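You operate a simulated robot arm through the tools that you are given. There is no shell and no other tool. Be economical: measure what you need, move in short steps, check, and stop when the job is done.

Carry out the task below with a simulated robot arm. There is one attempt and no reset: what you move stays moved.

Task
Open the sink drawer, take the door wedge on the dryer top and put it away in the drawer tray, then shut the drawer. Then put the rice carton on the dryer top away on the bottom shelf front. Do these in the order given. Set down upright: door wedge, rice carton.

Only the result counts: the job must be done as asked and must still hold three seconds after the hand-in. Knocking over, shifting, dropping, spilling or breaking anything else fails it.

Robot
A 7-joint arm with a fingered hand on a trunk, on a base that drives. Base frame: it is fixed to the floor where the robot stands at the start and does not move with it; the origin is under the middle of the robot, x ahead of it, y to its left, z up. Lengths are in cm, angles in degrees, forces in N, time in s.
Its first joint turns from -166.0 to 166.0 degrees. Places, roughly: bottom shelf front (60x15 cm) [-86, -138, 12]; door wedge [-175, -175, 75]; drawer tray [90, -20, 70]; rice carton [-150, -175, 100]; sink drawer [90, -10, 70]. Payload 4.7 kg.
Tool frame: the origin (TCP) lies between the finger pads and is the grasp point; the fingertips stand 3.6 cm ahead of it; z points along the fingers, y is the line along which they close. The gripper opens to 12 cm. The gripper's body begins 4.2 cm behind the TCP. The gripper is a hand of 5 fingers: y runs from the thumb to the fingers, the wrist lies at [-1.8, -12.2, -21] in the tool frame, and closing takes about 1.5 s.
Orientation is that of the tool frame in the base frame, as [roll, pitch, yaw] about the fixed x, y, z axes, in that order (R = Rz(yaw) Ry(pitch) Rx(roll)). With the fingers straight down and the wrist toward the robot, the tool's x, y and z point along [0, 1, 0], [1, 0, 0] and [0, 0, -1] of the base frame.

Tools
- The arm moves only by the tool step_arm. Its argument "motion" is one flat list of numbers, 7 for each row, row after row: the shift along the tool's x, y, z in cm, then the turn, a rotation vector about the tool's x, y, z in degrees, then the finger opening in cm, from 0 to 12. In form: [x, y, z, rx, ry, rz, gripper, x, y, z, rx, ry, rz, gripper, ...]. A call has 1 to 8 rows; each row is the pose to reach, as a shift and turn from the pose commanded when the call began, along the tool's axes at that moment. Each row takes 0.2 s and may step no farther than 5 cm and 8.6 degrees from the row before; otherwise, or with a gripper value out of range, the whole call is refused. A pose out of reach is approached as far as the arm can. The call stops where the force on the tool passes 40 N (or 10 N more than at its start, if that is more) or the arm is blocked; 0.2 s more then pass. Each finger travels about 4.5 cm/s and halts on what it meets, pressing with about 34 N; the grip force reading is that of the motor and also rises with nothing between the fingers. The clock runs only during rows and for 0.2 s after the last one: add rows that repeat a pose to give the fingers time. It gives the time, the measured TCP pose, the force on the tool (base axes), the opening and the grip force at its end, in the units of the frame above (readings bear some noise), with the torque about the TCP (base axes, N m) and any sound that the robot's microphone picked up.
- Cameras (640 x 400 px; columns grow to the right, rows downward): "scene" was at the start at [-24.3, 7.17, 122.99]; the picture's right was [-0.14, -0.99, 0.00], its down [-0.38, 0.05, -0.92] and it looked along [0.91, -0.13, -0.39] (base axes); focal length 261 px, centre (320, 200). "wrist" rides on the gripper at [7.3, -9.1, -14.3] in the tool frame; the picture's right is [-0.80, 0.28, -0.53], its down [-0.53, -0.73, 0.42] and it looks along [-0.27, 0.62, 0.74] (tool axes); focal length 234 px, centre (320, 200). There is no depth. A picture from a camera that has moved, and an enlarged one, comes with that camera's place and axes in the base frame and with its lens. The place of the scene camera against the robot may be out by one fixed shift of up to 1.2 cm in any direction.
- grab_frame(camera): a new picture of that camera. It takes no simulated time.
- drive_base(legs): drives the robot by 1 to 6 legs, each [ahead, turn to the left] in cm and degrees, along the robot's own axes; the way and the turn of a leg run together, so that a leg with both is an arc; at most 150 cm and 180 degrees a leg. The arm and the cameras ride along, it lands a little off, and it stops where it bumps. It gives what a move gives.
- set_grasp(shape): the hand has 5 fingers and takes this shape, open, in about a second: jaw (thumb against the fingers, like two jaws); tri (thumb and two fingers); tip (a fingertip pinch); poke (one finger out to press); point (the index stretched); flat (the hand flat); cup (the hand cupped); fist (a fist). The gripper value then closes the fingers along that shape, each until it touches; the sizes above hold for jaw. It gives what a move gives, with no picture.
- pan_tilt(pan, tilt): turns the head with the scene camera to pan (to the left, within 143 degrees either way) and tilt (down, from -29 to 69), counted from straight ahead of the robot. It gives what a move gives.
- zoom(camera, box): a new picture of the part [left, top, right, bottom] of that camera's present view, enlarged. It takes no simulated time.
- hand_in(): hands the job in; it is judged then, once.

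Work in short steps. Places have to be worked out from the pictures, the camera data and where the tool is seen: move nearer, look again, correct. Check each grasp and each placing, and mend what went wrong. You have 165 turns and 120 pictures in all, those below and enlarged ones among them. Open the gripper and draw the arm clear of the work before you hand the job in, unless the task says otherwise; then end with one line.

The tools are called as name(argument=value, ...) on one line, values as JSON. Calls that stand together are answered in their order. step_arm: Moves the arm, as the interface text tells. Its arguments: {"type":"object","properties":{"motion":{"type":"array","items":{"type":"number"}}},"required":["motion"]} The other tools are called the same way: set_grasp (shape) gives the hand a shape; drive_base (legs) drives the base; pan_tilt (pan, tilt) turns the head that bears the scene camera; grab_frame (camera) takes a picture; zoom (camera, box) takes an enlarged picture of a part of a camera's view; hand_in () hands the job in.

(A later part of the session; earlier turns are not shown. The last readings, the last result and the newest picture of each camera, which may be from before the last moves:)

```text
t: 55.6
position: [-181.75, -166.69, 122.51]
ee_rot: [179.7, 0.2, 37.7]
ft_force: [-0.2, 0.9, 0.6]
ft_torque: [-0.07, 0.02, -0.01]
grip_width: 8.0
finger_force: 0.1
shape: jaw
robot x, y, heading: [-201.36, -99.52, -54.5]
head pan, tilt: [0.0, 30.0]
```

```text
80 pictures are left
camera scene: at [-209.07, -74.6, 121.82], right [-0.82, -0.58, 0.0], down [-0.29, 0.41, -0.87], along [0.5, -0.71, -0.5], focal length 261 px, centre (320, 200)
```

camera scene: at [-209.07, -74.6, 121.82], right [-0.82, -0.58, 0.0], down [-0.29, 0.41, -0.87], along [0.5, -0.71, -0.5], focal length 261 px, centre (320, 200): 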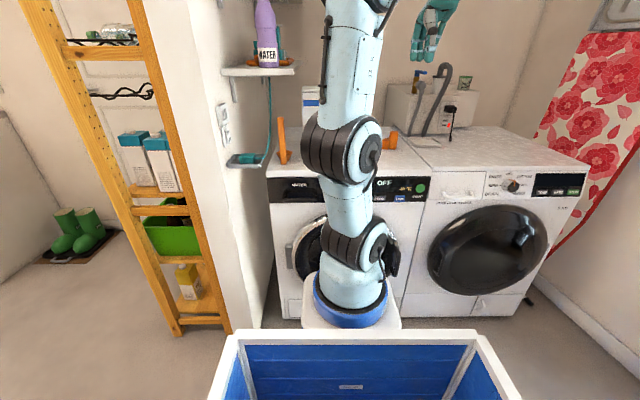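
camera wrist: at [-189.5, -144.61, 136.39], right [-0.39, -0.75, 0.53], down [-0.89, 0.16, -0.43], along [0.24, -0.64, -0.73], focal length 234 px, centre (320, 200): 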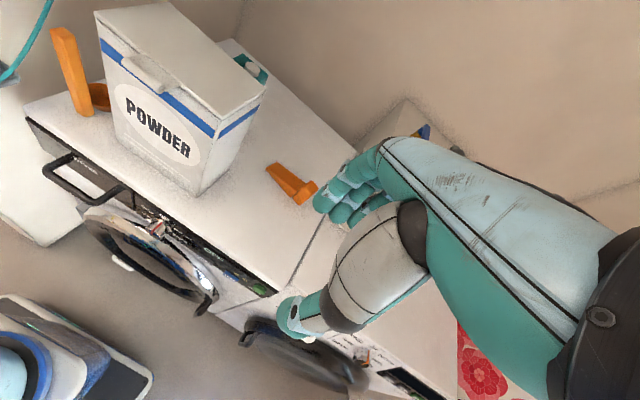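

Moving freely now. I continue to a hover about 15 cm above the block end, then look with the wrist camera.

step_arm(motion=[-0.2, 3.6, 1, 0, 0, 1, 8, -0.4, 7.2, 3, 0, 0, 2, 8, -0.6, 10.8, 6, 0, 0, 3, 8, -0.8, 14.4, 9, 0, 0, 4, 8, -0.95, 18, 12.5, 0, 0, 4, 8])

grab_frame(camera="wrist")

grab_frame(camera="scene")

```text
refused: row 5 steps farther than a row can; nothing moved
```

```text
79 pictures are left
camera wrist: at [-181.71, -154.88, 136.63], right [-0.47, -0.71, 0.53], down [-0.87, 0.25, -0.43], along [0.17, -0.66, -0.73], focal length 234 px, centre (320, 200)
```

wrist: 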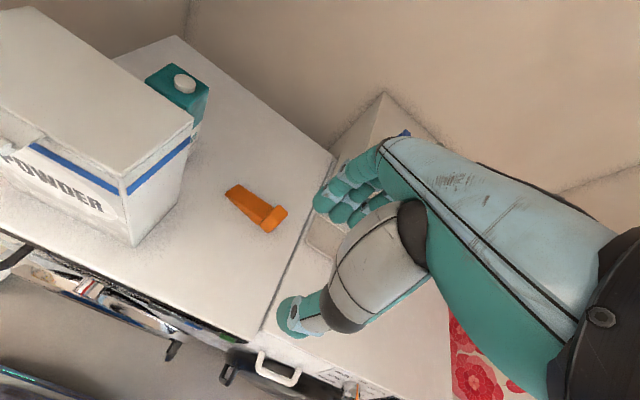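

```text
78 pictures are left
camera scene: at [-209.07, -74.6, 121.82], right [-0.82, -0.58, 0.0], down [-0.29, 0.41, -0.87], along [0.5, -0.71, -0.5], focal length 261 px, centre (320, 200)
```

scene: 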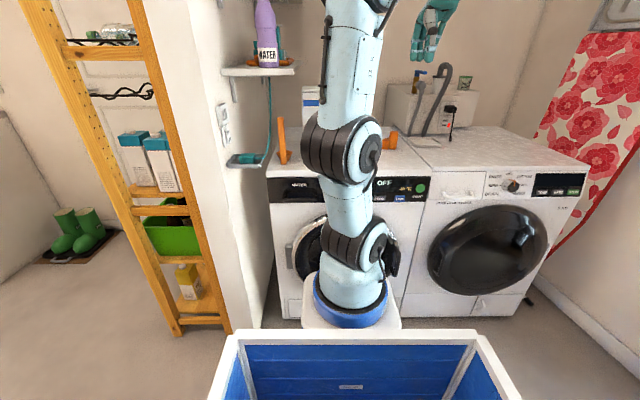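

The wedge's block end reads [-172,-181.5] again. I resend the move with shorter steps.

step_arm(motion=[-0.2, 3.6, 1, 0, 0, 1, 8, -0.4, 7.2, 3, 0, 0, 2, 8, -0.6, 10.4, 6, 0, 0, 3, 8, -0.8, 13.6, 9, 0, 0, 4, 8, -0.9, 16, 12, 0, 0, 4, 8, -0.95, 18, 14.5, 0, 0, 4, 8])

grab_frame(camera="wrist")

grab_frame(camera="scene")

```text
t: 57.0
position: [-171.71, -181.44, 107.87]
ee_rot: [179.5, 0.2, 33.8]
ft_force: [0.3, 0.0, 0.6]
ft_torque: [-0.05, 0.01, 0.01]
grip_width: 8.01
finger_force: 0.1
shape: jaw
robot x, y, heading: [-201.21, -99.2, -54.9]
head pan, tilt: [0.0, 30.0]
```

```text
77 pictures are left
camera wrist: at [-170.63, -169.77, 122.05], right [-0.51, -0.67, 0.53], down [-0.85, 0.31, -0.43], along [0.12, -0.67, -0.73], focal length 234 px, centre (320, 200)
```

wrist: 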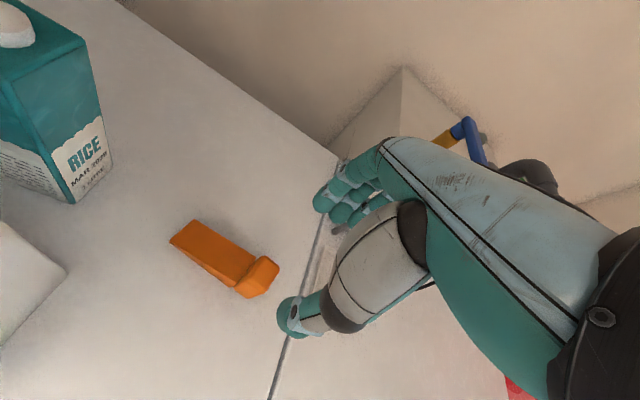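

```text
76 pictures are left
camera scene: at [-209.07, -74.61, 121.82], right [-0.82, -0.58, 0.0], down [-0.29, 0.41, -0.87], along [0.5, -0.71, -0.5], focal length 261 px, centre (320, 200)
```

scene: 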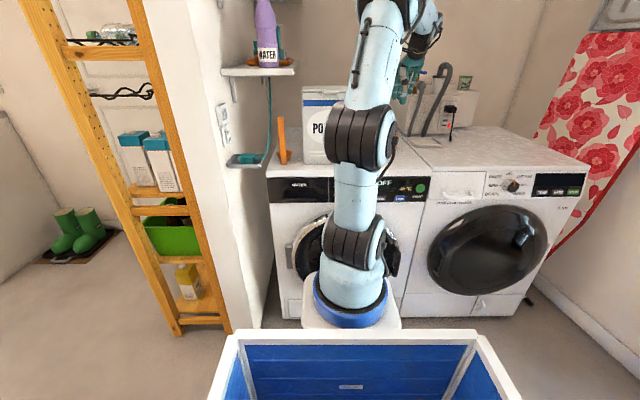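

The rice carton is confirmed too. I zoom on the wedge to fix its block's centre and height.

zoom(camera="wrist", box=[150, 200, 310, 310])

```text
3.64 times, centred on (230, 255) of wrist
camera zoom: at [-170.63, -169.77, 122.05], right [-0.51, -0.67, 0.53], down [-0.85, 0.31, -0.43], along [0.12, -0.67, -0.73], focal length 852 px, centre (647, 0)
```

zoom: 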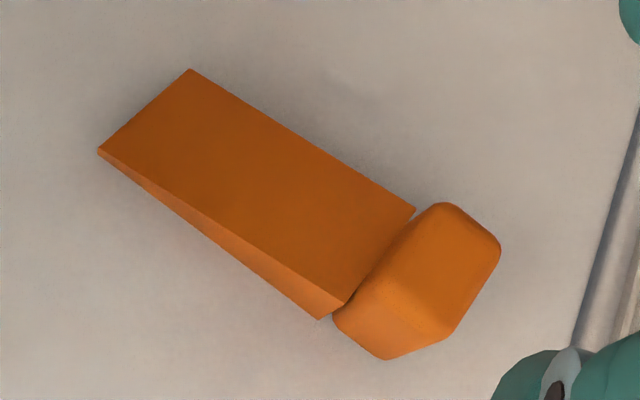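

The wedge axis lies at about 22.5°, with its thick end centred near [-170,-182]. I align the yaw and descend to TCP z≈89.5.

step_arm(motion=[0.4, 0.6, 4, 0, 0, 4, 8, 0.9, 1.2, 8, 0, 0, 8, 8, 0.9, 1.2, 12, 0, 0, 11.3, 8])

grab_frame(camera="wrist")

```text
t: 57.8
position: [-170.15, -182.2, 95.85]
ee_rot: [179.7, 0.1, 22.3]
ft_force: [0.5, 0.4, -0.1]
ft_torque: [-0.05, 0.02, 0.0]
grip_width: 8.01
finger_force: 0.0
shape: jaw
robot x, y, heading: [-201.08, -99.46, -54.9]
head pan, tilt: [0.0, 30.0]
```

```text
74 pictures are left
camera wrist: at [-166.94, -170.84, 110.09], right [-0.64, -0.56, 0.53], down [-0.77, 0.47, -0.43], along [-0.01, -0.68, -0.73], focal length 234 px, centre (320, 200)
```

wrist: 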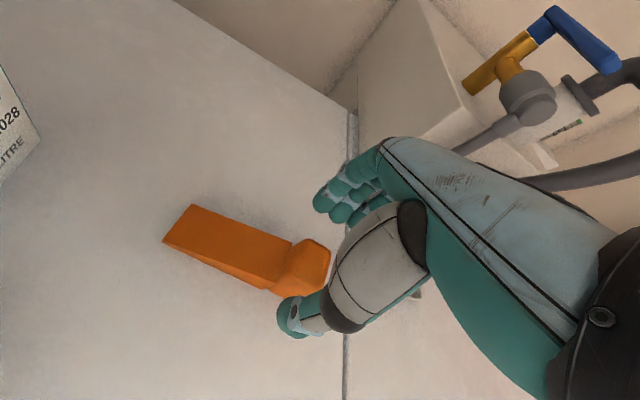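

The thumb and fingers straddle the thick end and the position checks out. I descend 6.4 cm and close.

step_arm(motion=[0, 0, 3.2, 0, 0, 0, 8, 0, 0, 6.4, 0, 0, 0, 8, 0, 0, 6.4, 0, 0, 0, 5, 0, 0, 6.4, 0, 0, 0, 3, 0, 0, 6.4, 0, 0, 0, 2, 0, 0, 6.4, 0, 0, 0, 2, 0, 0, 6.4, 0, 0, 0, 2])

grab_frame(camera="wrist")

```text
t: 59.4
position: [-170.23, -182.13, 89.29]
ee_rot: [179.7, 0.0, 22.4]
ft_force: [0.0, 0.6, -0.1]
ft_torque: [0.0, 0.0, 0.05]
grip_width: 3.84
finger_force: 33.8
shape: jaw
robot x, y, heading: [-201.67, -99.55, -54.8]
head pan, tilt: [0.0, 30.0]
```

```text
73 pictures are left
camera wrist: at [-166.97, -170.86, 103.57], right [-0.64, -0.56, 0.53], down [-0.77, 0.47, -0.43], along [-0.01, -0.68, -0.73], focal length 234 px, centre (320, 200)
```

wrist: 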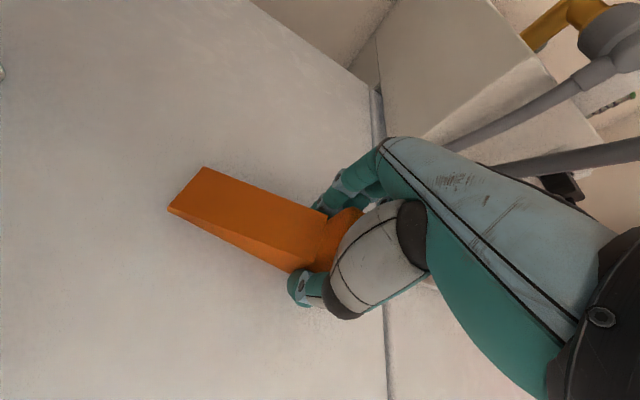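

The wedge is gripped (width 3.8 cm, 34 N). I lift straight up.

step_arm(motion=[0, 0, -2, 0, 0, 0, 2, 0, 0, -6, 0, 0, 0, 2, 0, 0, -10, 0, 0, 0, 2, 0, 0, -14, 0, 0, 0, 2, 0, 0, -18, 0, 0, 0, 2, 0, 0, -22, 0, 0, 0, 2, 0, 0, -26, 0, 0, 0, 2])

grab_frame(camera="wrist")

```text
t: 61.0
position: [-170.23, -182.0, 115.34]
ee_rot: [179.8, -0.1, 22.4]
ft_force: [1.3, -0.4, -1.7]
ft_torque: [0.01, -0.01, 0.02]
grip_width: 3.88
finger_force: 34.3
shape: jaw
robot x, y, heading: [-201.24, -98.84, -55.0]
head pan, tilt: [0.0, 30.0]
```

```text
72 pictures are left
camera wrist: at [-166.93, -170.62, 129.61], right [-0.64, -0.56, 0.53], down [-0.77, 0.47, -0.43], along [-0.01, -0.68, -0.73], focal length 234 px, centre (320, 200)
```

wrist: 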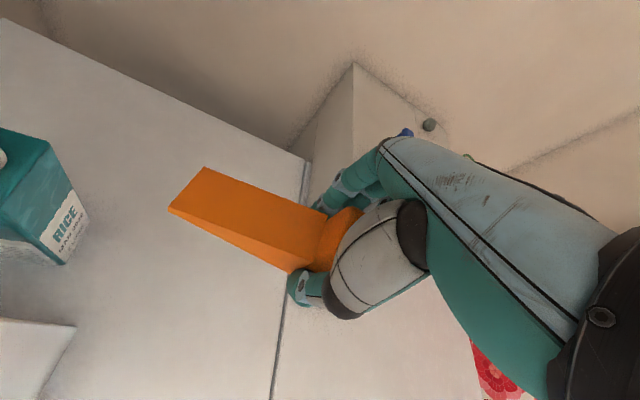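

The wedge hangs level in the hand. I back the base away 40 cm, then draw the arm in.

drive_base(legs=[[-40, 0]])

step_arm(motion=[-0.5, -4, 0, 0, 0, 0, 2, -1, -8, 0, 0, 0, 0, 2, -1.5, -12, 0, 0, 0, 0, 2, -2, -16, 0, 0, 0, 0, 2, -2.5, -20, 0, 0, 0, 0, 2])

grab_frame(camera="scene")

```text
t: 63.5
position: [-193.22, -148.94, 115.35]
ee_rot: [179.7, 0.0, 22.4]
ft_force: [-0.5, 0.4, 0.1]
ft_torque: [-0.01, 0.01, 0.0]
grip_width: 3.88
finger_force: 33.9
shape: jaw
robot x, y, heading: [-224.32, -66.47, -54.7]
head pan, tilt: [0.0, 30.0]
```

```text
t: 64.7
position: [-203.37, -131.57, 115.14]
ee_rot: [179.8, -0.1, 22.4]
ft_force: [-0.2, -0.9, -1.2]
ft_torque: [0.05, 0.01, 0.0]
grip_width: 3.85
finger_force: 34.4
shape: jaw
robot x, y, heading: [-224.42, -66.66, -54.7]
head pan, tilt: [0.0, 30.0]
```

```text
71 pictures are left
camera scene: at [-232.23, -41.82, 121.84], right [-0.82, -0.58, 0.0], down [-0.29, 0.41, -0.87], along [0.5, -0.71, -0.5], focal length 261 px, centre (320, 200)
```

scene: 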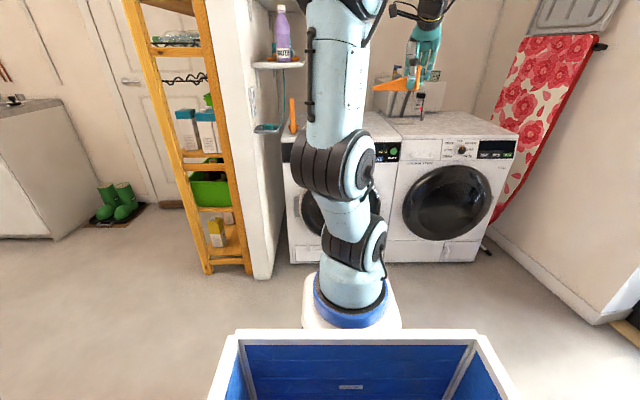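

Clear. I turn back towards the counter and drive 190 cm, stopping short of the starting place.

drive_base(legs=[[0, 71], [150, 0], [40, 0], [0, -16.5]])

pan_tilt(pan=0, tilt=30)

grab_frame(camera="scene")

```text
t: 78.2
position: [23.63, -36.9, 115.28]
ee_rot: [179.8, 0.1, 76.2]
ft_force: [0.1, -0.1, -1.2]
ft_torque: [-0.01, -0.01, 0.02]
grip_width: 3.84
finger_force: 33.6
shape: jaw
robot x, y, heading: [-41.85, -15.76, -1.1]
head pan, tilt: [0.0, 30.0]
```

```text
t: 78.8
position: [23.51, -36.94, 115.29]
ee_rot: [179.6, 0.2, 76.2]
ft_force: [-0.5, -0.2, -0.7]
ft_torque: [-0.04, 0.03, 0.01]
grip_width: 3.84
finger_force: 33.9
shape: jaw
robot x, y, heading: [-41.7, -15.51, -1.1]
head pan, tilt: [0.0, 30.0]
```

```text
70 pictures are left
camera scene: at [-65.84, -6.61, 121.83], right [-0.02, -1.0, 0.0], down [-0.5, 0.01, -0.87], along [0.87, -0.02, -0.5], focal length 261 px, centre (320, 200)
```

scene: 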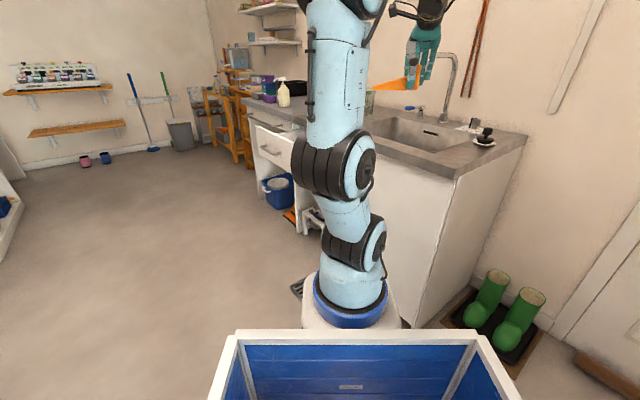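

The drawer stands open ahead. I turn left about 27° and drive 44 cm so the hand comes over the drawer.

drive_base(legs=[[0, 27], [43, 0]])

grab_frame(camera="wrist")

grab_frame(camera="scene")

```text
t: 82.8
position: [64.77, 14.41, 115.3]
ee_rot: [179.6, 0.1, 103.5]
ft_force: [-1.1, 0.0, -0.3]
ft_torque: [-0.05, 0.01, -0.04]
grip_width: 3.8
finger_force: 34.2
shape: jaw
robot x, y, heading: [-2.77, 3.76, 25.8]
head pan, tilt: [0.0, 30.0]
```

```text
69 pictures are left
camera wrist: at [54.11, 19.31, 129.53], right [0.46, -0.72, 0.53], down [-0.59, -0.69, -0.43], along [0.67, -0.12, -0.73], focal length 234 px, centre (320, 200)
```

wrist: 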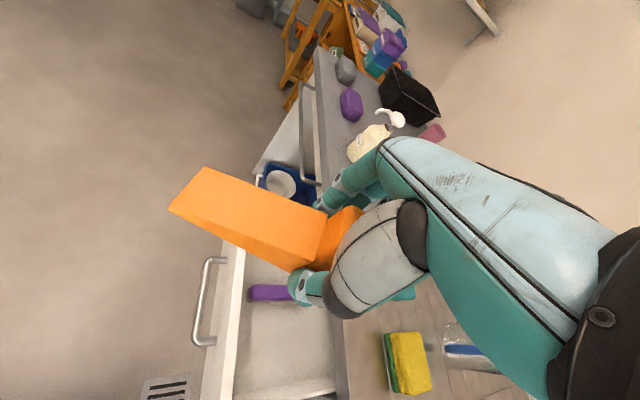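

```text
68 pictures are left
camera scene: at [-28.43, 0.66, 121.83], right [0.44, -0.9, 0.0], down [-0.45, -0.22, -0.87], along [0.78, 0.38, -0.5], focal length 261 px, centre (320, 200)
```

scene: 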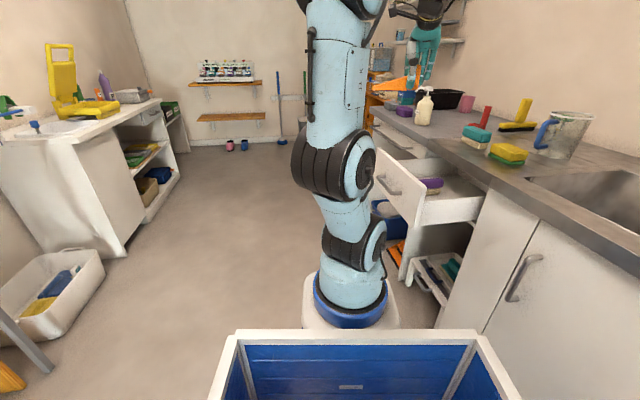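

The free floor in the drawer lies between its right wall and the purple stick, but the exposed depth is tight for the hand under the counter lip. I turn the hand square to the drawer so its palm can hook the inside of the front panel and draw it out further.

step_arm(motion=[-2, -0.85, 0, 0, 0, 8.5, 2, -4, -1.7, 0, 0, 0, 17, 2, -6, -2.55, 0, 0, 0, 25.5, 2, -8, -3.4, 0, 0, 0, 34, 2, -10, -4.25, 0, 0, 0, 42.5, 2, -12, -5.1, 0, 0, 0, 51, 2, -14, -6, 0, 0, 0, 59.5, 2, -15.9, -6.8, 0, 0, 0, 68, 2])

grab_frame(camera="wrist")

grab_frame(camera="scene")

```text
t: 84.6
position: [61.8, -2.62, 115.3]
ee_rot: [179.8, -0.3, 35.4]
ft_force: [0.6, 0.2, -0.9]
ft_torque: [-0.02, -0.01, 0.02]
grip_width: 3.87
finger_force: 33.5
shape: jaw
robot x, y, heading: [-3.03, 3.17, 26.1]
head pan, tilt: [0.0, 30.0]
```

```text
67 pictures are left
camera wrist: at [62.36, 9.0, 129.57], right [-0.5, -0.69, 0.52], down [-0.85, 0.29, -0.43], along [0.15, -0.66, -0.74], focal length 234 px, centre (320, 200)
```

wrist: 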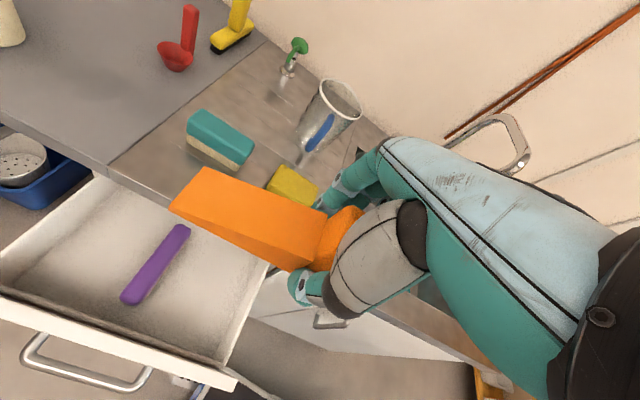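

```text
66 pictures are left
camera scene: at [-28.44, 0.67, 121.83], right [0.44, -0.9, 0.0], down [-0.45, -0.22, -0.87], along [0.78, 0.38, -0.5], focal length 261 px, centre (320, 200)
```

scene: 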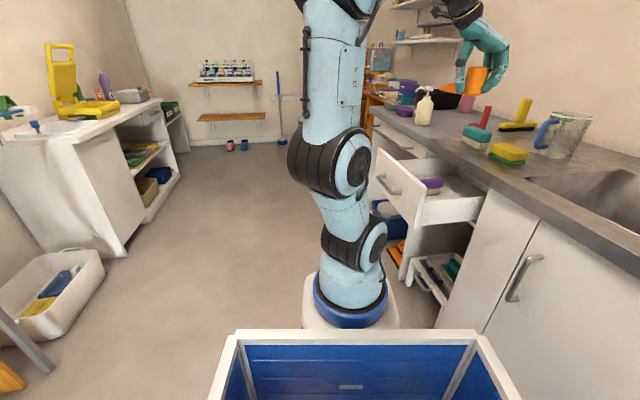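

The drawer geometry is now clear: panel inside at c≈29, right wall at τ≈43.6, stick edge at τ≈62. With the hand turned 30° more the wedge fits without pulling further. I rotate at height, lower part way and check.

step_arm(motion=[0, -0.2, 0, 0, 0, 7.5, 2, 0, -0.4, 0, 0, 0, 15, 2, 0, -0.5, 0, 0, 0, 22.5, 2, 0, -0.6, 0, 0, 0, 30, 2, 0, -0.6, 4.5, 0, 0, 30, 2, 0, -0.6, 9, 0, 0, 30, 2, 0, -0.6, 13.5, 0, 0, 30, 2])

grab_frame(camera="wrist")

```text
t: 86.2
position: [61.59, -2.39, 101.8]
ee_rot: [180.0, -0.4, 5.4]
ft_force: [0.1, 1.3, -0.5]
ft_torque: [-0.02, 0.01, 0.01]
grip_width: 3.85
finger_force: 34.2
shape: jaw
robot x, y, heading: [-3.12, 3.53, 26.1]
head pan, tilt: [0.0, 30.0]
```

```text
65 pictures are left
camera wrist: at [67.81, 7.47, 116.07], right [-0.78, -0.35, 0.52], down [-0.6, 0.68, -0.43], along [-0.2, -0.64, -0.74], focal length 234 px, centre (320, 200)
```

wrist: 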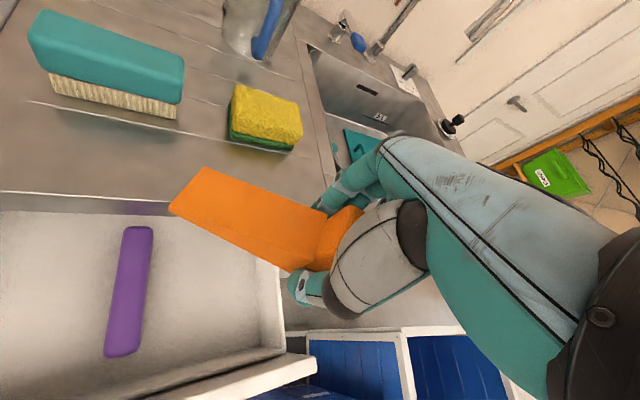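

Clearance of the tip from the lip looks about 1–1.5 cm, so I shift 1 cm outward and lower to just inside the drawer.

step_arm(motion=[-0.5, -0.87, 3, 0, 0, 0, 2, -0.5, -0.87, 7, 0, 0, 0, 2, -0.5, -0.87, 11, 0, 0, 0, 2, -0.5, -0.87, 15, 0, 0, 0, 2, -0.5, -0.87, 19, 0, 0, 0, 2])

grab_frame(camera="wrist")

grab_frame(camera="scene")

```text
t: 87.4
position: [61.18, -1.49, 82.87]
ee_rot: [-179.9, -0.5, 5.4]
ft_force: [-1.1, -0.7, -0.3]
ft_torque: [0.03, 0.03, -0.01]
grip_width: 3.84
finger_force: 33.4
shape: jaw
robot x, y, heading: [-2.99, 3.46, 26.5]
head pan, tilt: [0.0, 30.0]
```

```text
64 pictures are left
camera wrist: at [67.39, 8.38, 97.15], right [-0.78, -0.35, 0.52], down [-0.6, 0.68, -0.43], along [-0.2, -0.64, -0.74], focal length 234 px, centre (320, 200)
```

wrist: 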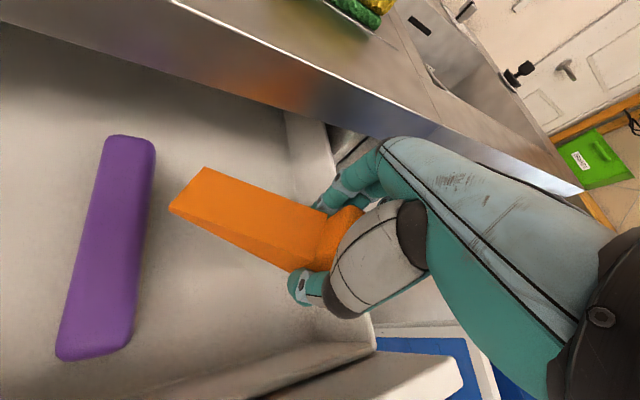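

```text
63 pictures are left
camera scene: at [-28.46, 0.69, 121.83], right [0.44, -0.9, 0.0], down [-0.45, -0.22, -0.87], along [0.78, 0.38, -0.5], focal length 261 px, centre (320, 200)
```

scene: 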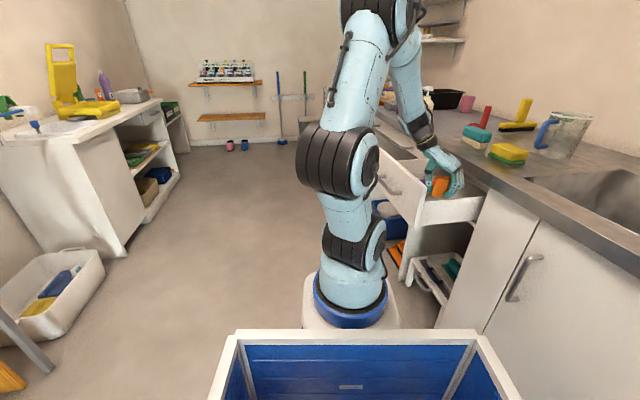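

The wedge is inside the drawer, clear of the stick, lip and walls. I lower 5 cm more.

step_arm(motion=[0, 0, 2.5, 0, 0, 0, 2, 0, 0, 5, 0, 0, 0, 2])

grab_frame(camera="wrist")

```text
t: 87.8
position: [61.55, -1.62, 81.35]
ee_rot: [179.3, -1.2, 5.6]
ft_force: [2.7, -1.0, 13.0]
ft_torque: [-0.53, 0.57, 0.15]
grip_width: 3.81
finger_force: 33.3
shape: jaw
robot x, y, heading: [-2.96, 3.49, 26.2]
head pan, tilt: [0.0, 30.0]
stopped in row 2: the force on the tool passed its limit at 63 N (the readings are from after the stop); the commanded pose is now the measured one
```

```text
62 pictures are left
camera wrist: at [67.63, 8.39, 95.56], right [-0.78, -0.35, 0.51], down [-0.59, 0.67, -0.44], along [-0.19, -0.65, -0.74], focal length 234 px, centre (320, 200)
```

wrist: 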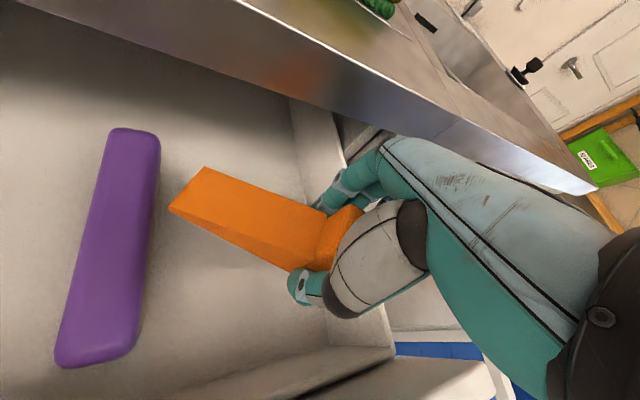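

The reaction torque says an outer finger touched the drawer's right wall, not the floor. I lift 2 cm, shift 2.3 cm left and turn another 25° so the tip passes under the lip, away from the stick.

step_arm(motion=[0, 0, -2, 0.7, -1, 0, 2, 0.7, -0.4, -2, 0.7, -1, 8.3, 2, 1.4, -0.8, -2, 0.7, -1, 16.6, 2, 2, -1.15, -2, 0.7, -1, 25, 2])

grab_frame(camera="wrist")

```text
t: 88.8
position: [63.34, -0.27, 83.05]
ee_rot: [-179.6, 0.0, -19.6]
ft_force: [0.5, -0.4, -0.9]
ft_torque: [0.02, 0.03, -0.01]
grip_width: 3.83
finger_force: 33.6
shape: jaw
robot x, y, heading: [-2.64, 3.67, 26.1]
head pan, tilt: [0.0, 30.0]
```

```text
61 pictures are left
camera wrist: at [73.22, 5.87, 97.45], right [-0.85, 0.0, 0.52], down [-0.26, 0.87, -0.42], along [-0.46, -0.49, -0.74], focal length 234 px, centre (320, 200)
```

wrist: 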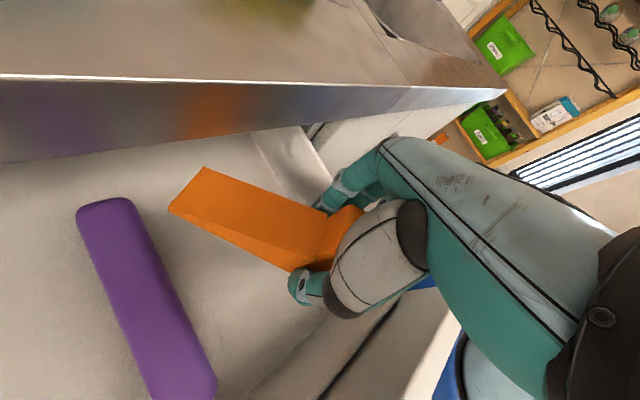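

Clear on all sides now. I descend in small steps.

step_arm(motion=[0, 0, 1.5, 0, 0, 0, 2, 0, 0, 3, 0, 0, 0, 2, 0, 0, 4, 0, 0, 0, 2, 0, 0, 5, 0, 0, 0, 2])

grab_frame(camera="wrist")

```text
t: 89.8
position: [63.4, -0.13, 78.07]
ee_rot: [-179.6, 0.0, -19.4]
ft_force: [0.1, 0.8, -0.7]
ft_torque: [0.03, 0.02, -0.01]
grip_width: 3.82
finger_force: 33.4
shape: jaw
robot x, y, heading: [-2.79, 3.57, 26.4]
head pan, tilt: [0.0, 30.0]
```

```text
60 pictures are left
camera wrist: at [73.21, 5.93, 92.39], right [-0.85, 0.0, 0.52], down [-0.26, 0.87, -0.42], along [-0.46, -0.49, -0.74], focal length 234 px, centre (320, 200)
```

wrist: 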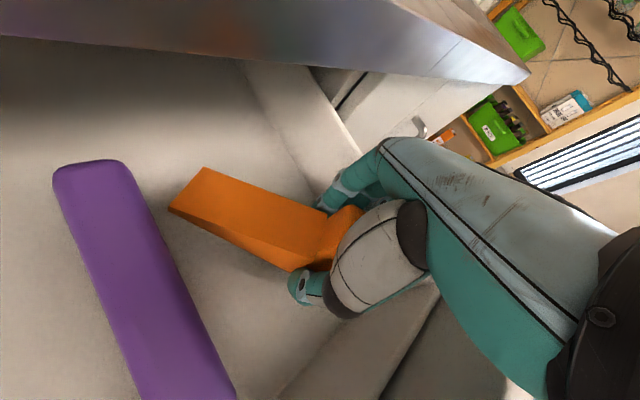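

Close to the floor now; the shadow is near. I lower slowly for contact.

step_arm(motion=[0, 0, 0.7, 0, 0, 0, 2, 0, 0, 1.4, 0, 0, 0, 2, 0, 0, 2.1, 0, 0, 0, 2])

grab_frame(camera="wrist")

```text
t: 90.7
position: [63.32, -0.24, 75.9]
ee_rot: [-179.4, 0.0, -19.5]
ft_force: [0.4, 1.0, -0.2]
ft_torque: [0.05, 0.01, 0.0]
grip_width: 3.81
finger_force: 34.3
shape: jaw
robot x, y, heading: [-2.86, 3.52, 26.3]
head pan, tilt: [0.0, 30.0]
```

```text
59 pictures are left
camera wrist: at [73.23, 5.87, 90.28], right [-0.85, 0.0, 0.52], down [-0.26, 0.87, -0.42], along [-0.46, -0.49, -0.74], focal length 234 px, centre (320, 200)
```

wrist: 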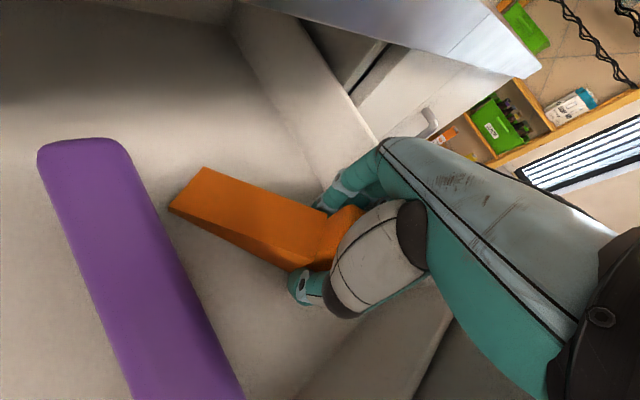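

No contact yet. I continue lowering by small steps.

step_arm(motion=[0, 0, 0.5, 0, 0, 0, 2, 0, 0, 1.0, 0, 0, 0, 2, 0, 0, 1.5, 0, 0, 0, 2])

```text
t: 91.6
position: [63.59, -0.34, 75.05]
ee_rot: [-179.7, -0.5, -19.5]
ft_force: [-3.4, -5.7, 16.1]
ft_torque: [-0.59, 0.27, -0.03]
grip_width: 4.05
finger_force: 34.1
shape: jaw
robot x, y, heading: [-2.81, 3.45, 26.3]
head pan, tilt: [0.0, 30.0]
stopped in row 3: the force on the tool passed its limit at 41 N (the readings are from after the stop); the commanded pose is now the measured one
```

Contact. I look closely before releasing.

zoom(camera="wrist", box=[140, 100, 440, 340])

```text
1.67 times, centred on (290, 220) of wrist
camera zoom: at [73.35, 5.86, 89.39], right [-0.86, 0.0, 0.52], down [-0.25, 0.87, -0.42], along [-0.45, -0.49, -0.74], focal length 390 px, centre (370, 167)
```

zoom: 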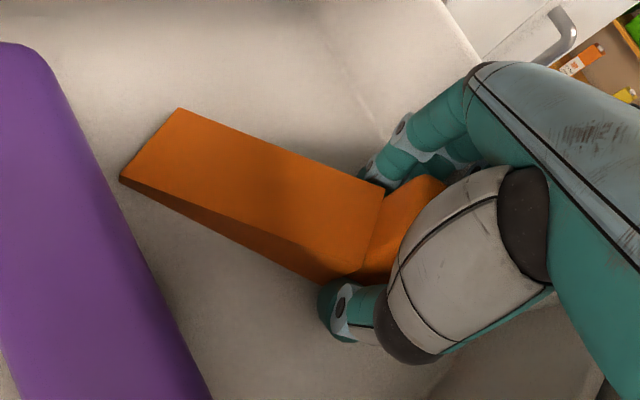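

The fingers seem close to the fillet of the right wall. I lift slightly, shift about 0.9 cm away from it and lower again.

step_arm(motion=[0, 0, -0.6, 0, -0.5, 0, 2, 0, -0.5, -0.6, 0, -0.5, 0, 2, 0, -1, -0.6, 0, -0.5, 0, 2, 0, -1, 0, 0, -0.5, 0, 2])

step_arm(motion=[0, 0, 0.3, 0, 0, 0, 2, 0, 0, 0.6, 0, 0, 0, 2])

```text
t: 92.6
position: [63.85, 0.67, 75.03]
ee_rot: [-179.6, -0.1, -19.5]
ft_force: [-2.5, 1.0, 16.4]
ft_torque: [-0.41, 0.21, -0.04]
grip_width: 4.02
finger_force: 33.7
shape: jaw
robot x, y, heading: [-2.92, 4.02, 26.0]
head pan, tilt: [0.0, 30.0]
```

```text
t: 93.1
position: [64.04, 0.5, 75.02]
ee_rot: [-179.7, -0.4, -19.5]
ft_force: [-4.3, -5.1, 16.7]
ft_torque: [-0.58, 0.34, -0.05]
grip_width: 4.06
finger_force: 34.0
shape: jaw
robot x, y, heading: [-3.07, 3.63, 26.3]
head pan, tilt: [0.0, 30.0]
stopped in row 2: the force on the tool passed its limit at 44 N (the readings are from after the stop); the commanded pose is now the measured one
```

Same height after shifting, so this is the floor. I release gently.

step_arm(motion=[0, 0, -0.2, 0, -0.3, 0, 4, 0, 0, -0.2, 0, -0.3, 0, 5, 0, 0, -0.2, 0, -0.3, 0, 6, 0, 0, -0.2, 0, -0.3, 0, 6.5])

grab_frame(camera="wrist")

```text
t: 94.1
position: [64.15, 0.62, 75.05]
ee_rot: [-179.6, 0.1, -19.6]
ft_force: [0.6, 0.8, 0.2]
ft_torque: [0.01, 0.01, -0.02]
grip_width: 6.45
finger_force: 0.1
shape: jaw
robot x, y, heading: [-3.22, 3.72, 26.1]
head pan, tilt: [0.0, 30.0]
```

```text
57 pictures are left
camera wrist: at [73.99, 6.75, 89.31], right [-0.85, 0.0, 0.52], down [-0.26, 0.87, -0.42], along [-0.46, -0.49, -0.74], focal length 234 px, centre (320, 200)
```

wrist: 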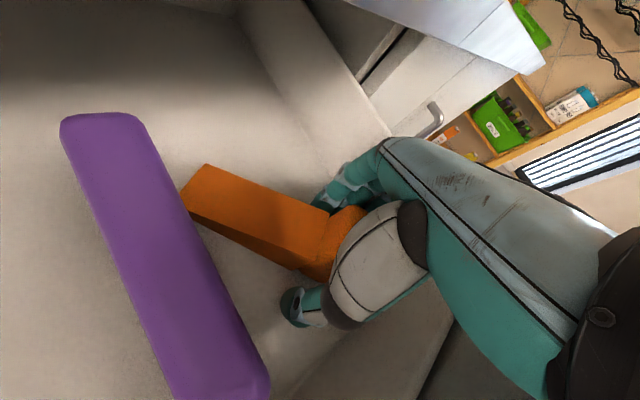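

The wedge rests flat, about 1 cm from the stick. I lift straight out and look.

step_arm(motion=[0, 0, -3, 0, 0, 0, 7, 0, 0, -7, 0, 0, 0, 7, 0, 0, -11, 0, 0, 0, 7, 0, 0, -15, 0, 0, 0, 7, 0, 0, -19, 0, 0, 0, 7, 0, 0, -23, 0, 0, 0, 7, 0, 0, -27, 0, 0, 0, 7])

grab_frame(camera="wrist")

```text
t: 95.7
position: [64.01, 0.38, 102.01]
ee_rot: [-179.7, 0.1, -19.5]
ft_force: [0.5, -0.1, -1.1]
ft_torque: [0.0, 0.01, -0.02]
grip_width: 6.93
finger_force: 0.1
shape: jaw
robot x, y, heading: [-3.22, 3.73, 25.7]
head pan, tilt: [0.0, 30.0]
```

```text
56 pictures are left
camera wrist: at [73.96, 6.5, 116.25], right [-0.85, 0.0, 0.53], down [-0.26, 0.87, -0.42], along [-0.46, -0.49, -0.74], focal length 234 px, centre (320, 200)
```

wrist: 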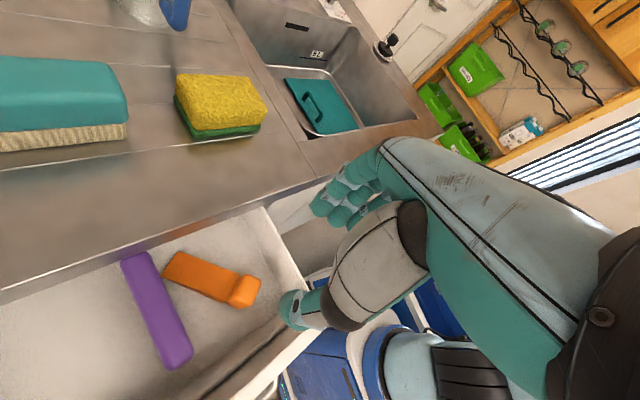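

The wedge lies flat and upright in the drawer beside the undisturbed stick. Next I bring the hand in front of the drawer to push it shut, first swinging it out at height.

step_arm(motion=[-1.03, -2.9, -1.5, 0, 0, -7.9, 7, -2.06, -5.8, -3, 0, 0, -15.8, 7, -3.1, -8.7, -4.5, 0, 0, -23.7, 7, -4.1, -11.6, -6, 0, 0, -31.6, 7, -5.1, -14.5, -7.5, 0, 0, -39.5, 7, -6.2, -17.4, -9, 0, 0, -47.4, 7, -7.2, -20.3, -10.5, 0, 0, -55.3, 6, -8.25, -23.3, -12, 0, 0, -62, 5])

```text
t: 97.5
position: [64.04, 24.99, 114.23]
ee_rot: [-179.7, -0.3, 42.6]
ft_force: [0.3, 0.0, -0.5]
ft_torque: [-0.01, 0.01, 0.03]
grip_width: 5.05
finger_force: 0.1
shape: jaw
robot x, y, heading: [-2.93, 4.07, 26.0]
head pan, tilt: [0.0, 30.0]
```

In place. I pitch the hand forward while lowering in front of the drawer.

step_arm(motion=[-0.46, -0.42, 2.75, -8, 0, 0, 5, -0.9, -0.85, 5.5, -16, 0, 0, 5, -1.4, -1.3, 8.25, -24, 0, 0, 5, -1.85, -1.7, 11, -32, 0, 0, 5, -2.3, -2.1, 13.75, -40, 0, 0, 5, -2.8, -2.5, 16.5, -48, 0, 0, 5, -3.2, -3, 19.25, -56, 0, 0, 5, -3.7, -3.4, 22, -64, 0, 0, 5])

grab_frame(camera="wrist")

```text
t: 99.3
position: [59.02, 25.11, 92.13]
ee_rot: [116.3, -0.4, 42.6]
ft_force: [-0.6, 0.6, -0.2]
ft_torque: [-0.01, -0.01, -0.01]
grip_width: 5.06
finger_force: 0.2
shape: jaw
robot x, y, heading: [-3.17, 3.39, 26.4]
head pan, tilt: [0.0, 30.0]
```

```text
55 pictures are left
camera wrist: at [53.05, 42.56, 90.24], right [-0.83, -0.29, 0.48], down [-0.35, -0.4, -0.85], along [0.43, -0.87, 0.23], focal length 234 px, centre (320, 200)
```

wrist: 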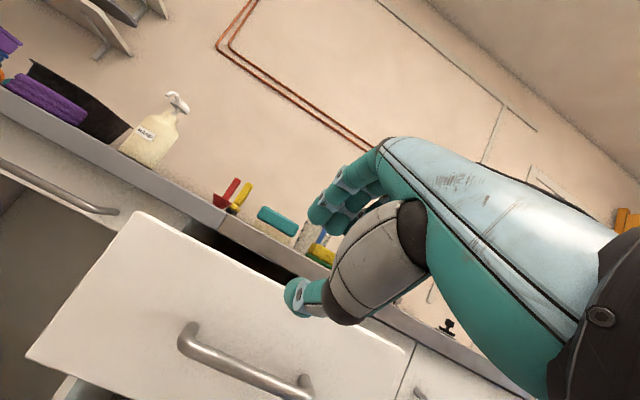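

The bar is below the hand. I lower to bar height and level the hand further.

step_arm(motion=[-0.15, -2.7, 2.5, -3, 0, 0, 5, -0.3, -5.35, 5, -6, 0, 0, 5, -0.45, -8, 7.6, -9, 0, 0, 5, -0.6, -10.7, 10.1, -12, 0, 0, 5])

grab_frame(camera="wrist")

```text
t: 100.3
position: [61.66, 21.59, 78.14]
ee_rot: [104.1, -0.4, 42.5]
ft_force: [-0.7, 0.0, -0.7]
ft_torque: [0.0, -0.01, -0.03]
grip_width: 5.03
finger_force: 0.0
shape: jaw
robot x, y, heading: [-3.13, 3.87, 25.9]
head pan, tilt: [0.0, 30.0]
```

```text
54 pictures are left
camera wrist: at [56.13, 38.48, 72.75], right [-0.89, -0.22, 0.39], down [-0.23, -0.53, -0.82], along [0.39, -0.82, 0.42], focal length 234 px, centre (320, 200)
```

wrist: 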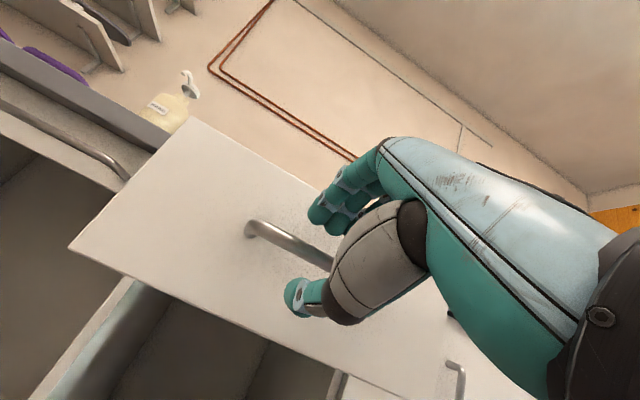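

The fingers straddle the bar. I push along the drawer direction by 21 cm.

step_arm(motion=[-0.38, 0.73, 2.9, 0, 0, 0, 5, -0.76, 1.45, 5.8, 0, 0, 0, 5, -1.13, 2.18, 8.7, 0, 0, 0, 5, -1.5, 2.9, 11.6, 0, 0, 0, 5, -1.9, 3.63, 14.4, 0, 0, 0, 5, -2.3, 4.36, 17.3, 0, 0, 0, 5, -2.65, 5.1, 20.2, 0, 0, 0, 5])

grab_frame(camera="wrist")

```text
t: 101.9
position: [73.85, 4.5, 77.93]
ee_rot: [104.3, -0.3, 42.6]
ft_force: [-0.8, 0.6, 0.3]
ft_torque: [-0.03, 0.01, -0.01]
grip_width: 4.99
finger_force: 0.1
shape: jaw
robot x, y, heading: [-2.86, 3.68, 26.1]
head pan, tilt: [0.0, 30.0]
```

```text
53 pictures are left
camera wrist: at [68.29, 21.42, 72.64], right [-0.89, -0.22, 0.4], down [-0.23, -0.53, -0.82], along [0.39, -0.82, 0.42], focal length 234 px, centre (320, 200)
```

wrist: 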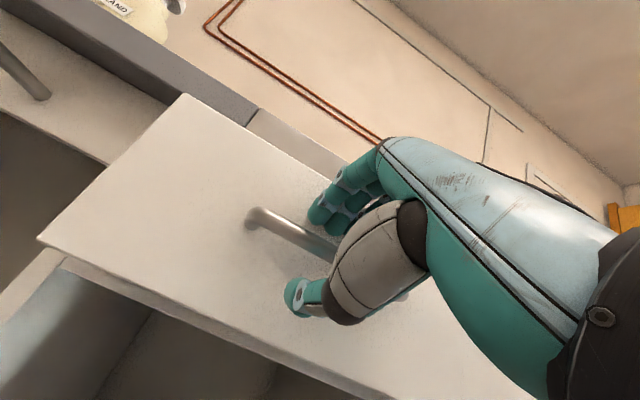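

The drawer is nearly closed, about 4–5 cm left. I push on until it seats.

step_arm(motion=[-0.2, 0.4, 1.7, 0, 0, 0, 5, -0.4, 0.8, 3.4, 0, 0, 0, 5, -0.5, 1.1, 4.3, 0, 0, 0, 5, -0.63, 1.3, 5.2, 0, 0, 0, 5])

grab_frame(camera="wrist")

```text
t: 102.7
position: [76.18, 1.24, 78.22]
ee_rot: [103.9, -0.3, 42.8]
ft_force: [-19.9, 18.6, 4.5]
ft_torque: [-0.52, -0.49, -0.4]
grip_width: 4.94
finger_force: 0.0
shape: jaw
robot x, y, heading: [-3.03, 3.57, 26.3]
head pan, tilt: [0.0, 30.0]
stopped in row 4: the force on the tool passed its limit at 52 N (the readings are from after the stop); the commanded pose is now the measured one
```

```text
52 pictures are left
camera wrist: at [70.69, 18.05, 72.7], right [-0.89, -0.22, 0.39], down [-0.23, -0.53, -0.82], along [0.39, -0.82, 0.42], focal length 234 px, centre (320, 200)
```

wrist: 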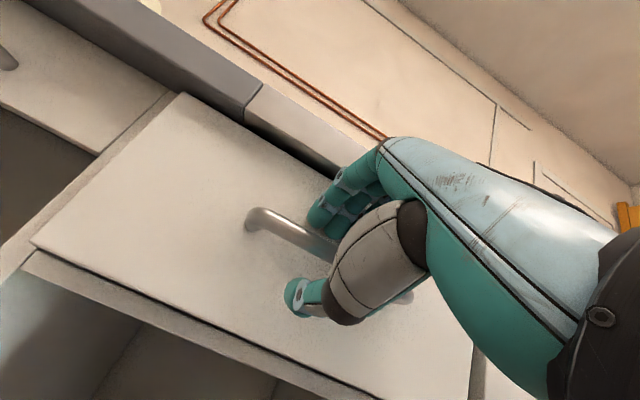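

The drawer is seated flush. I back off from the bar and rise.

step_arm(motion=[0, 0, -2, 0, 0, 0, 5, 0, 0, -5, 0, 0, 0, 5, 0, 0, -9, 0, 0, 0, 5, 0, 0, -13, 0, 0, 0, 5])

grab_frame(camera="wrist")

```text
t: 103.7
position: [67.65, 10.31, 81.22]
ee_rot: [104.0, -0.3, 42.7]
ft_force: [0.3, -0.2, 0.5]
ft_torque: [-0.07, 0.03, 0.0]
grip_width: 5.03
finger_force: 0.1
shape: jaw
robot x, y, heading: [-3.27, 3.71, 26.3]
head pan, tilt: [0.0, 30.0]
```

```text
51 pictures are left
camera wrist: at [62.13, 27.13, 75.83], right [-0.89, -0.22, 0.39], down [-0.23, -0.53, -0.82], along [0.39, -0.82, 0.42], focal length 234 px, centre (320, 200)
```

wrist: 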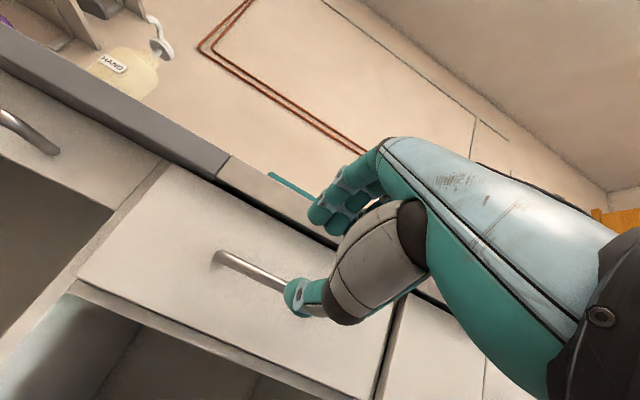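

The drawer is closed flush as at the start. I retract and raise the hand back to its straight-down carry pose.

step_arm(motion=[0, 1, -4, 0, 0, 0, 6, 0, 4, -7, 8, 0, 0, 7, 0, 8, -9, 16, 0, 0, 8, 0, 12, -10, 24, 0, 0, 8, 0, 16, -10, 32, 0, 0, 8, 0, 20, -10, 40, 0, 0, 8, 0, 24, -10, 48, 0, 0, 8, 0, 28, -10, 56, 0, 0, 8])

step_arm(motion=[0, 0, 0, 8, 0, 0, 8, 0, 0, 0, 16, 0, 0, 8, 0, 0, 0, 20, 0, 0, 8])

pan_tilt(pan=-25, tilt=30)

grab_frame(camera="scene")

```text
t: 105.5
position: [65.68, 12.47, 110.74]
ee_rot: [160.1, -0.4, 42.8]
ft_force: [0.1, 1.0, -0.8]
ft_torque: [-0.07, 0.02, -0.03]
grip_width: 7.97
finger_force: 0.0
shape: jaw
robot x, y, heading: [-2.86, 3.36, 26.1]
head pan, tilt: [0.0, 30.0]
```

```text
t: 106.3
position: [65.68, 12.29, 110.93]
ee_rot: [-179.8, -0.2, 42.7]
ft_force: [0.3, 0.3, 0.6]
ft_torque: [0.03, -0.02, -0.01]
grip_width: 7.99
finger_force: 0.1
shape: jaw
robot x, y, heading: [-3.12, 3.65, 26.4]
head pan, tilt: [0.0, 30.0]
```

```text
t: 107.2
position: [65.75, 12.39, 110.76]
ee_rot: [180.0, -0.4, 42.7]
ft_force: [0.6, 0.4, 0.0]
ft_torque: [0.01, -0.01, 0.02]
grip_width: 7.98
finger_force: 0.0
shape: jaw
robot x, y, heading: [-2.82, 4.19, 26.3]
head pan, tilt: [-25.0, 30.0]
```

```text
50 pictures are left
camera scene: at [-27.59, -2.98, 121.83], right [0.02, -1.0, 0.0], down [-0.5, -0.01, -0.87], along [0.87, 0.02, -0.5], focal length 261 px, centre (320, 200)
```

scene: 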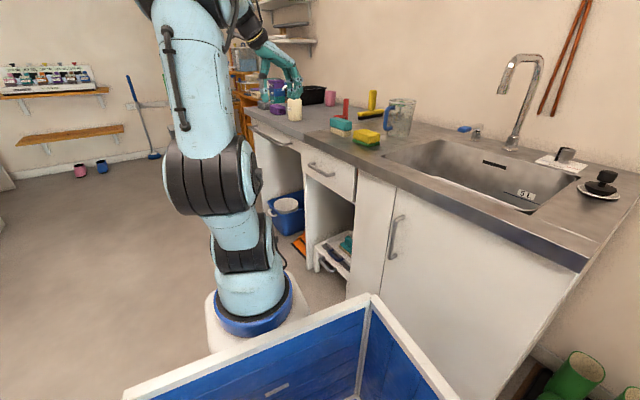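

The drawer is shut. I back 80 cm the way I came and look at the shelf from there.

drive_base(legs=[[-80, 0]])

pan_tilt(pan=-125, tilt=40)

grab_frame(camera="scene")

```text
t: 111.5
position: [-6.8, -23.13, 110.75]
ee_rot: [180.0, -0.2, 42.8]
ft_force: [0.3, 1.1, -0.2]
ft_torque: [-0.02, 0.0, 0.0]
grip_width: 7.98
finger_force: 0.1
shape: jaw
robot x, y, heading: [-75.32, -31.87, 26.4]
head pan, tilt: [-25.0, 30.0]
```

```text
t: 113.3
position: [-6.81, -23.35, 110.86]
ee_rot: [-179.9, -0.4, 42.8]
ft_force: [-0.7, 1.3, -0.4]
ft_torque: [0.0, 0.02, -0.02]
grip_width: 7.98
finger_force: 0.0
shape: jaw
robot x, y, heading: [-75.23, -31.98, 26.5]
head pan, tilt: [-125.0, 40.0]
```

```text
49 pictures are left
camera scene: at [-110.35, -47.37, 120.3], right [-0.99, 0.15, 0.0], down [0.1, 0.64, -0.77], along [-0.12, -0.76, -0.64], focal length 261 px, centre (320, 200)
```

scene: 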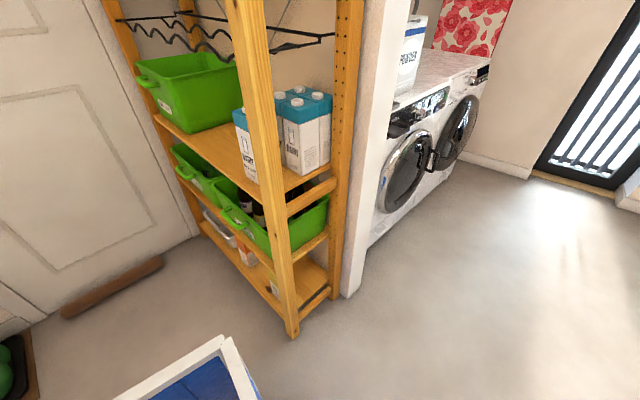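

That view isn't useful for the shelf, so I'll survey it from the front later. I drive by a wide path back to the dryer, standing slightly further right than before.

drive_base(legs=[[0, 153.5], [75, 0], [0, 52], [95, 0], [0, 73.5]])

pan_tilt(pan=0, tilt=30)

grab_frame(camera="scene")

grab_frame(camera="wrist")

```text
t: 133.9
position: [-182.63, -177.62, 110.76]
ee_rot: [-179.9, -0.4, -35.1]
ft_force: [-0.4, 0.0, -0.1]
ft_torque: [0.01, 0.0, -0.01]
grip_width: 7.97
finger_force: 0.0
shape: jaw
robot x, y, heading: [-205.58, -112.4, -51.7]
head pan, tilt: [-125.0, 40.0]
```

```text
t: 135.9
position: [-182.68, -177.61, 110.78]
ee_rot: [-180.0, -0.4, -35.1]
ft_force: [0.3, -0.7, 0.3]
ft_torque: [0.01, 0.04, 0.02]
grip_width: 7.97
finger_force: 0.0
shape: jaw
robot x, y, heading: [-205.61, -112.34, -51.8]
head pan, tilt: [0.0, 30.0]
```

```text
48 pictures are left
camera scene: at [-214.82, -88.12, 121.83], right [-0.78, -0.62, 0.0], down [-0.31, 0.39, -0.87], along [0.54, -0.68, -0.5], focal length 261 px, centre (320, 200)
```

scene: 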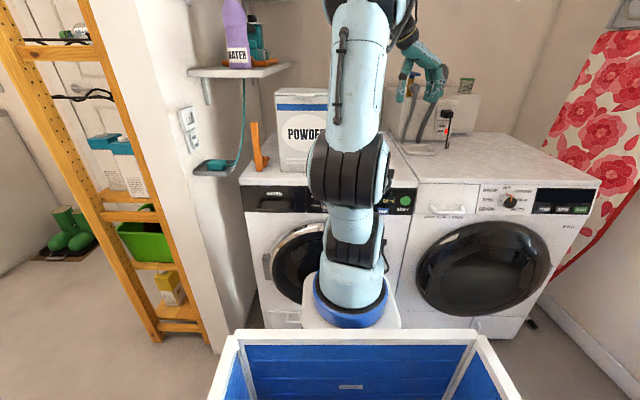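

```text
47 pictures are left
camera wrist: at [-171.57, -174.2, 125.14], right [-0.82, 0.23, 0.52], down [-0.01, 0.9, -0.43], along [-0.57, -0.36, -0.74], focal length 234 px, centre (320, 200)
```

wrist: 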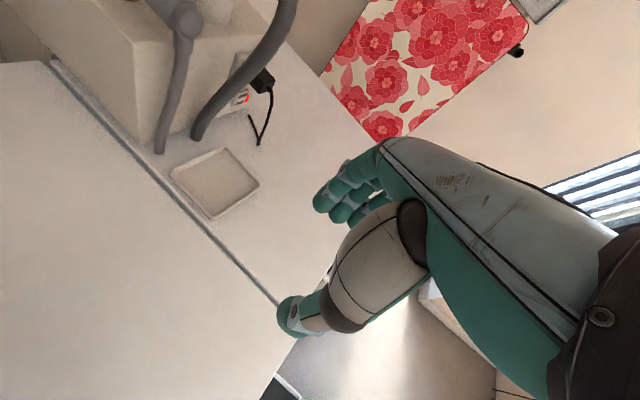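

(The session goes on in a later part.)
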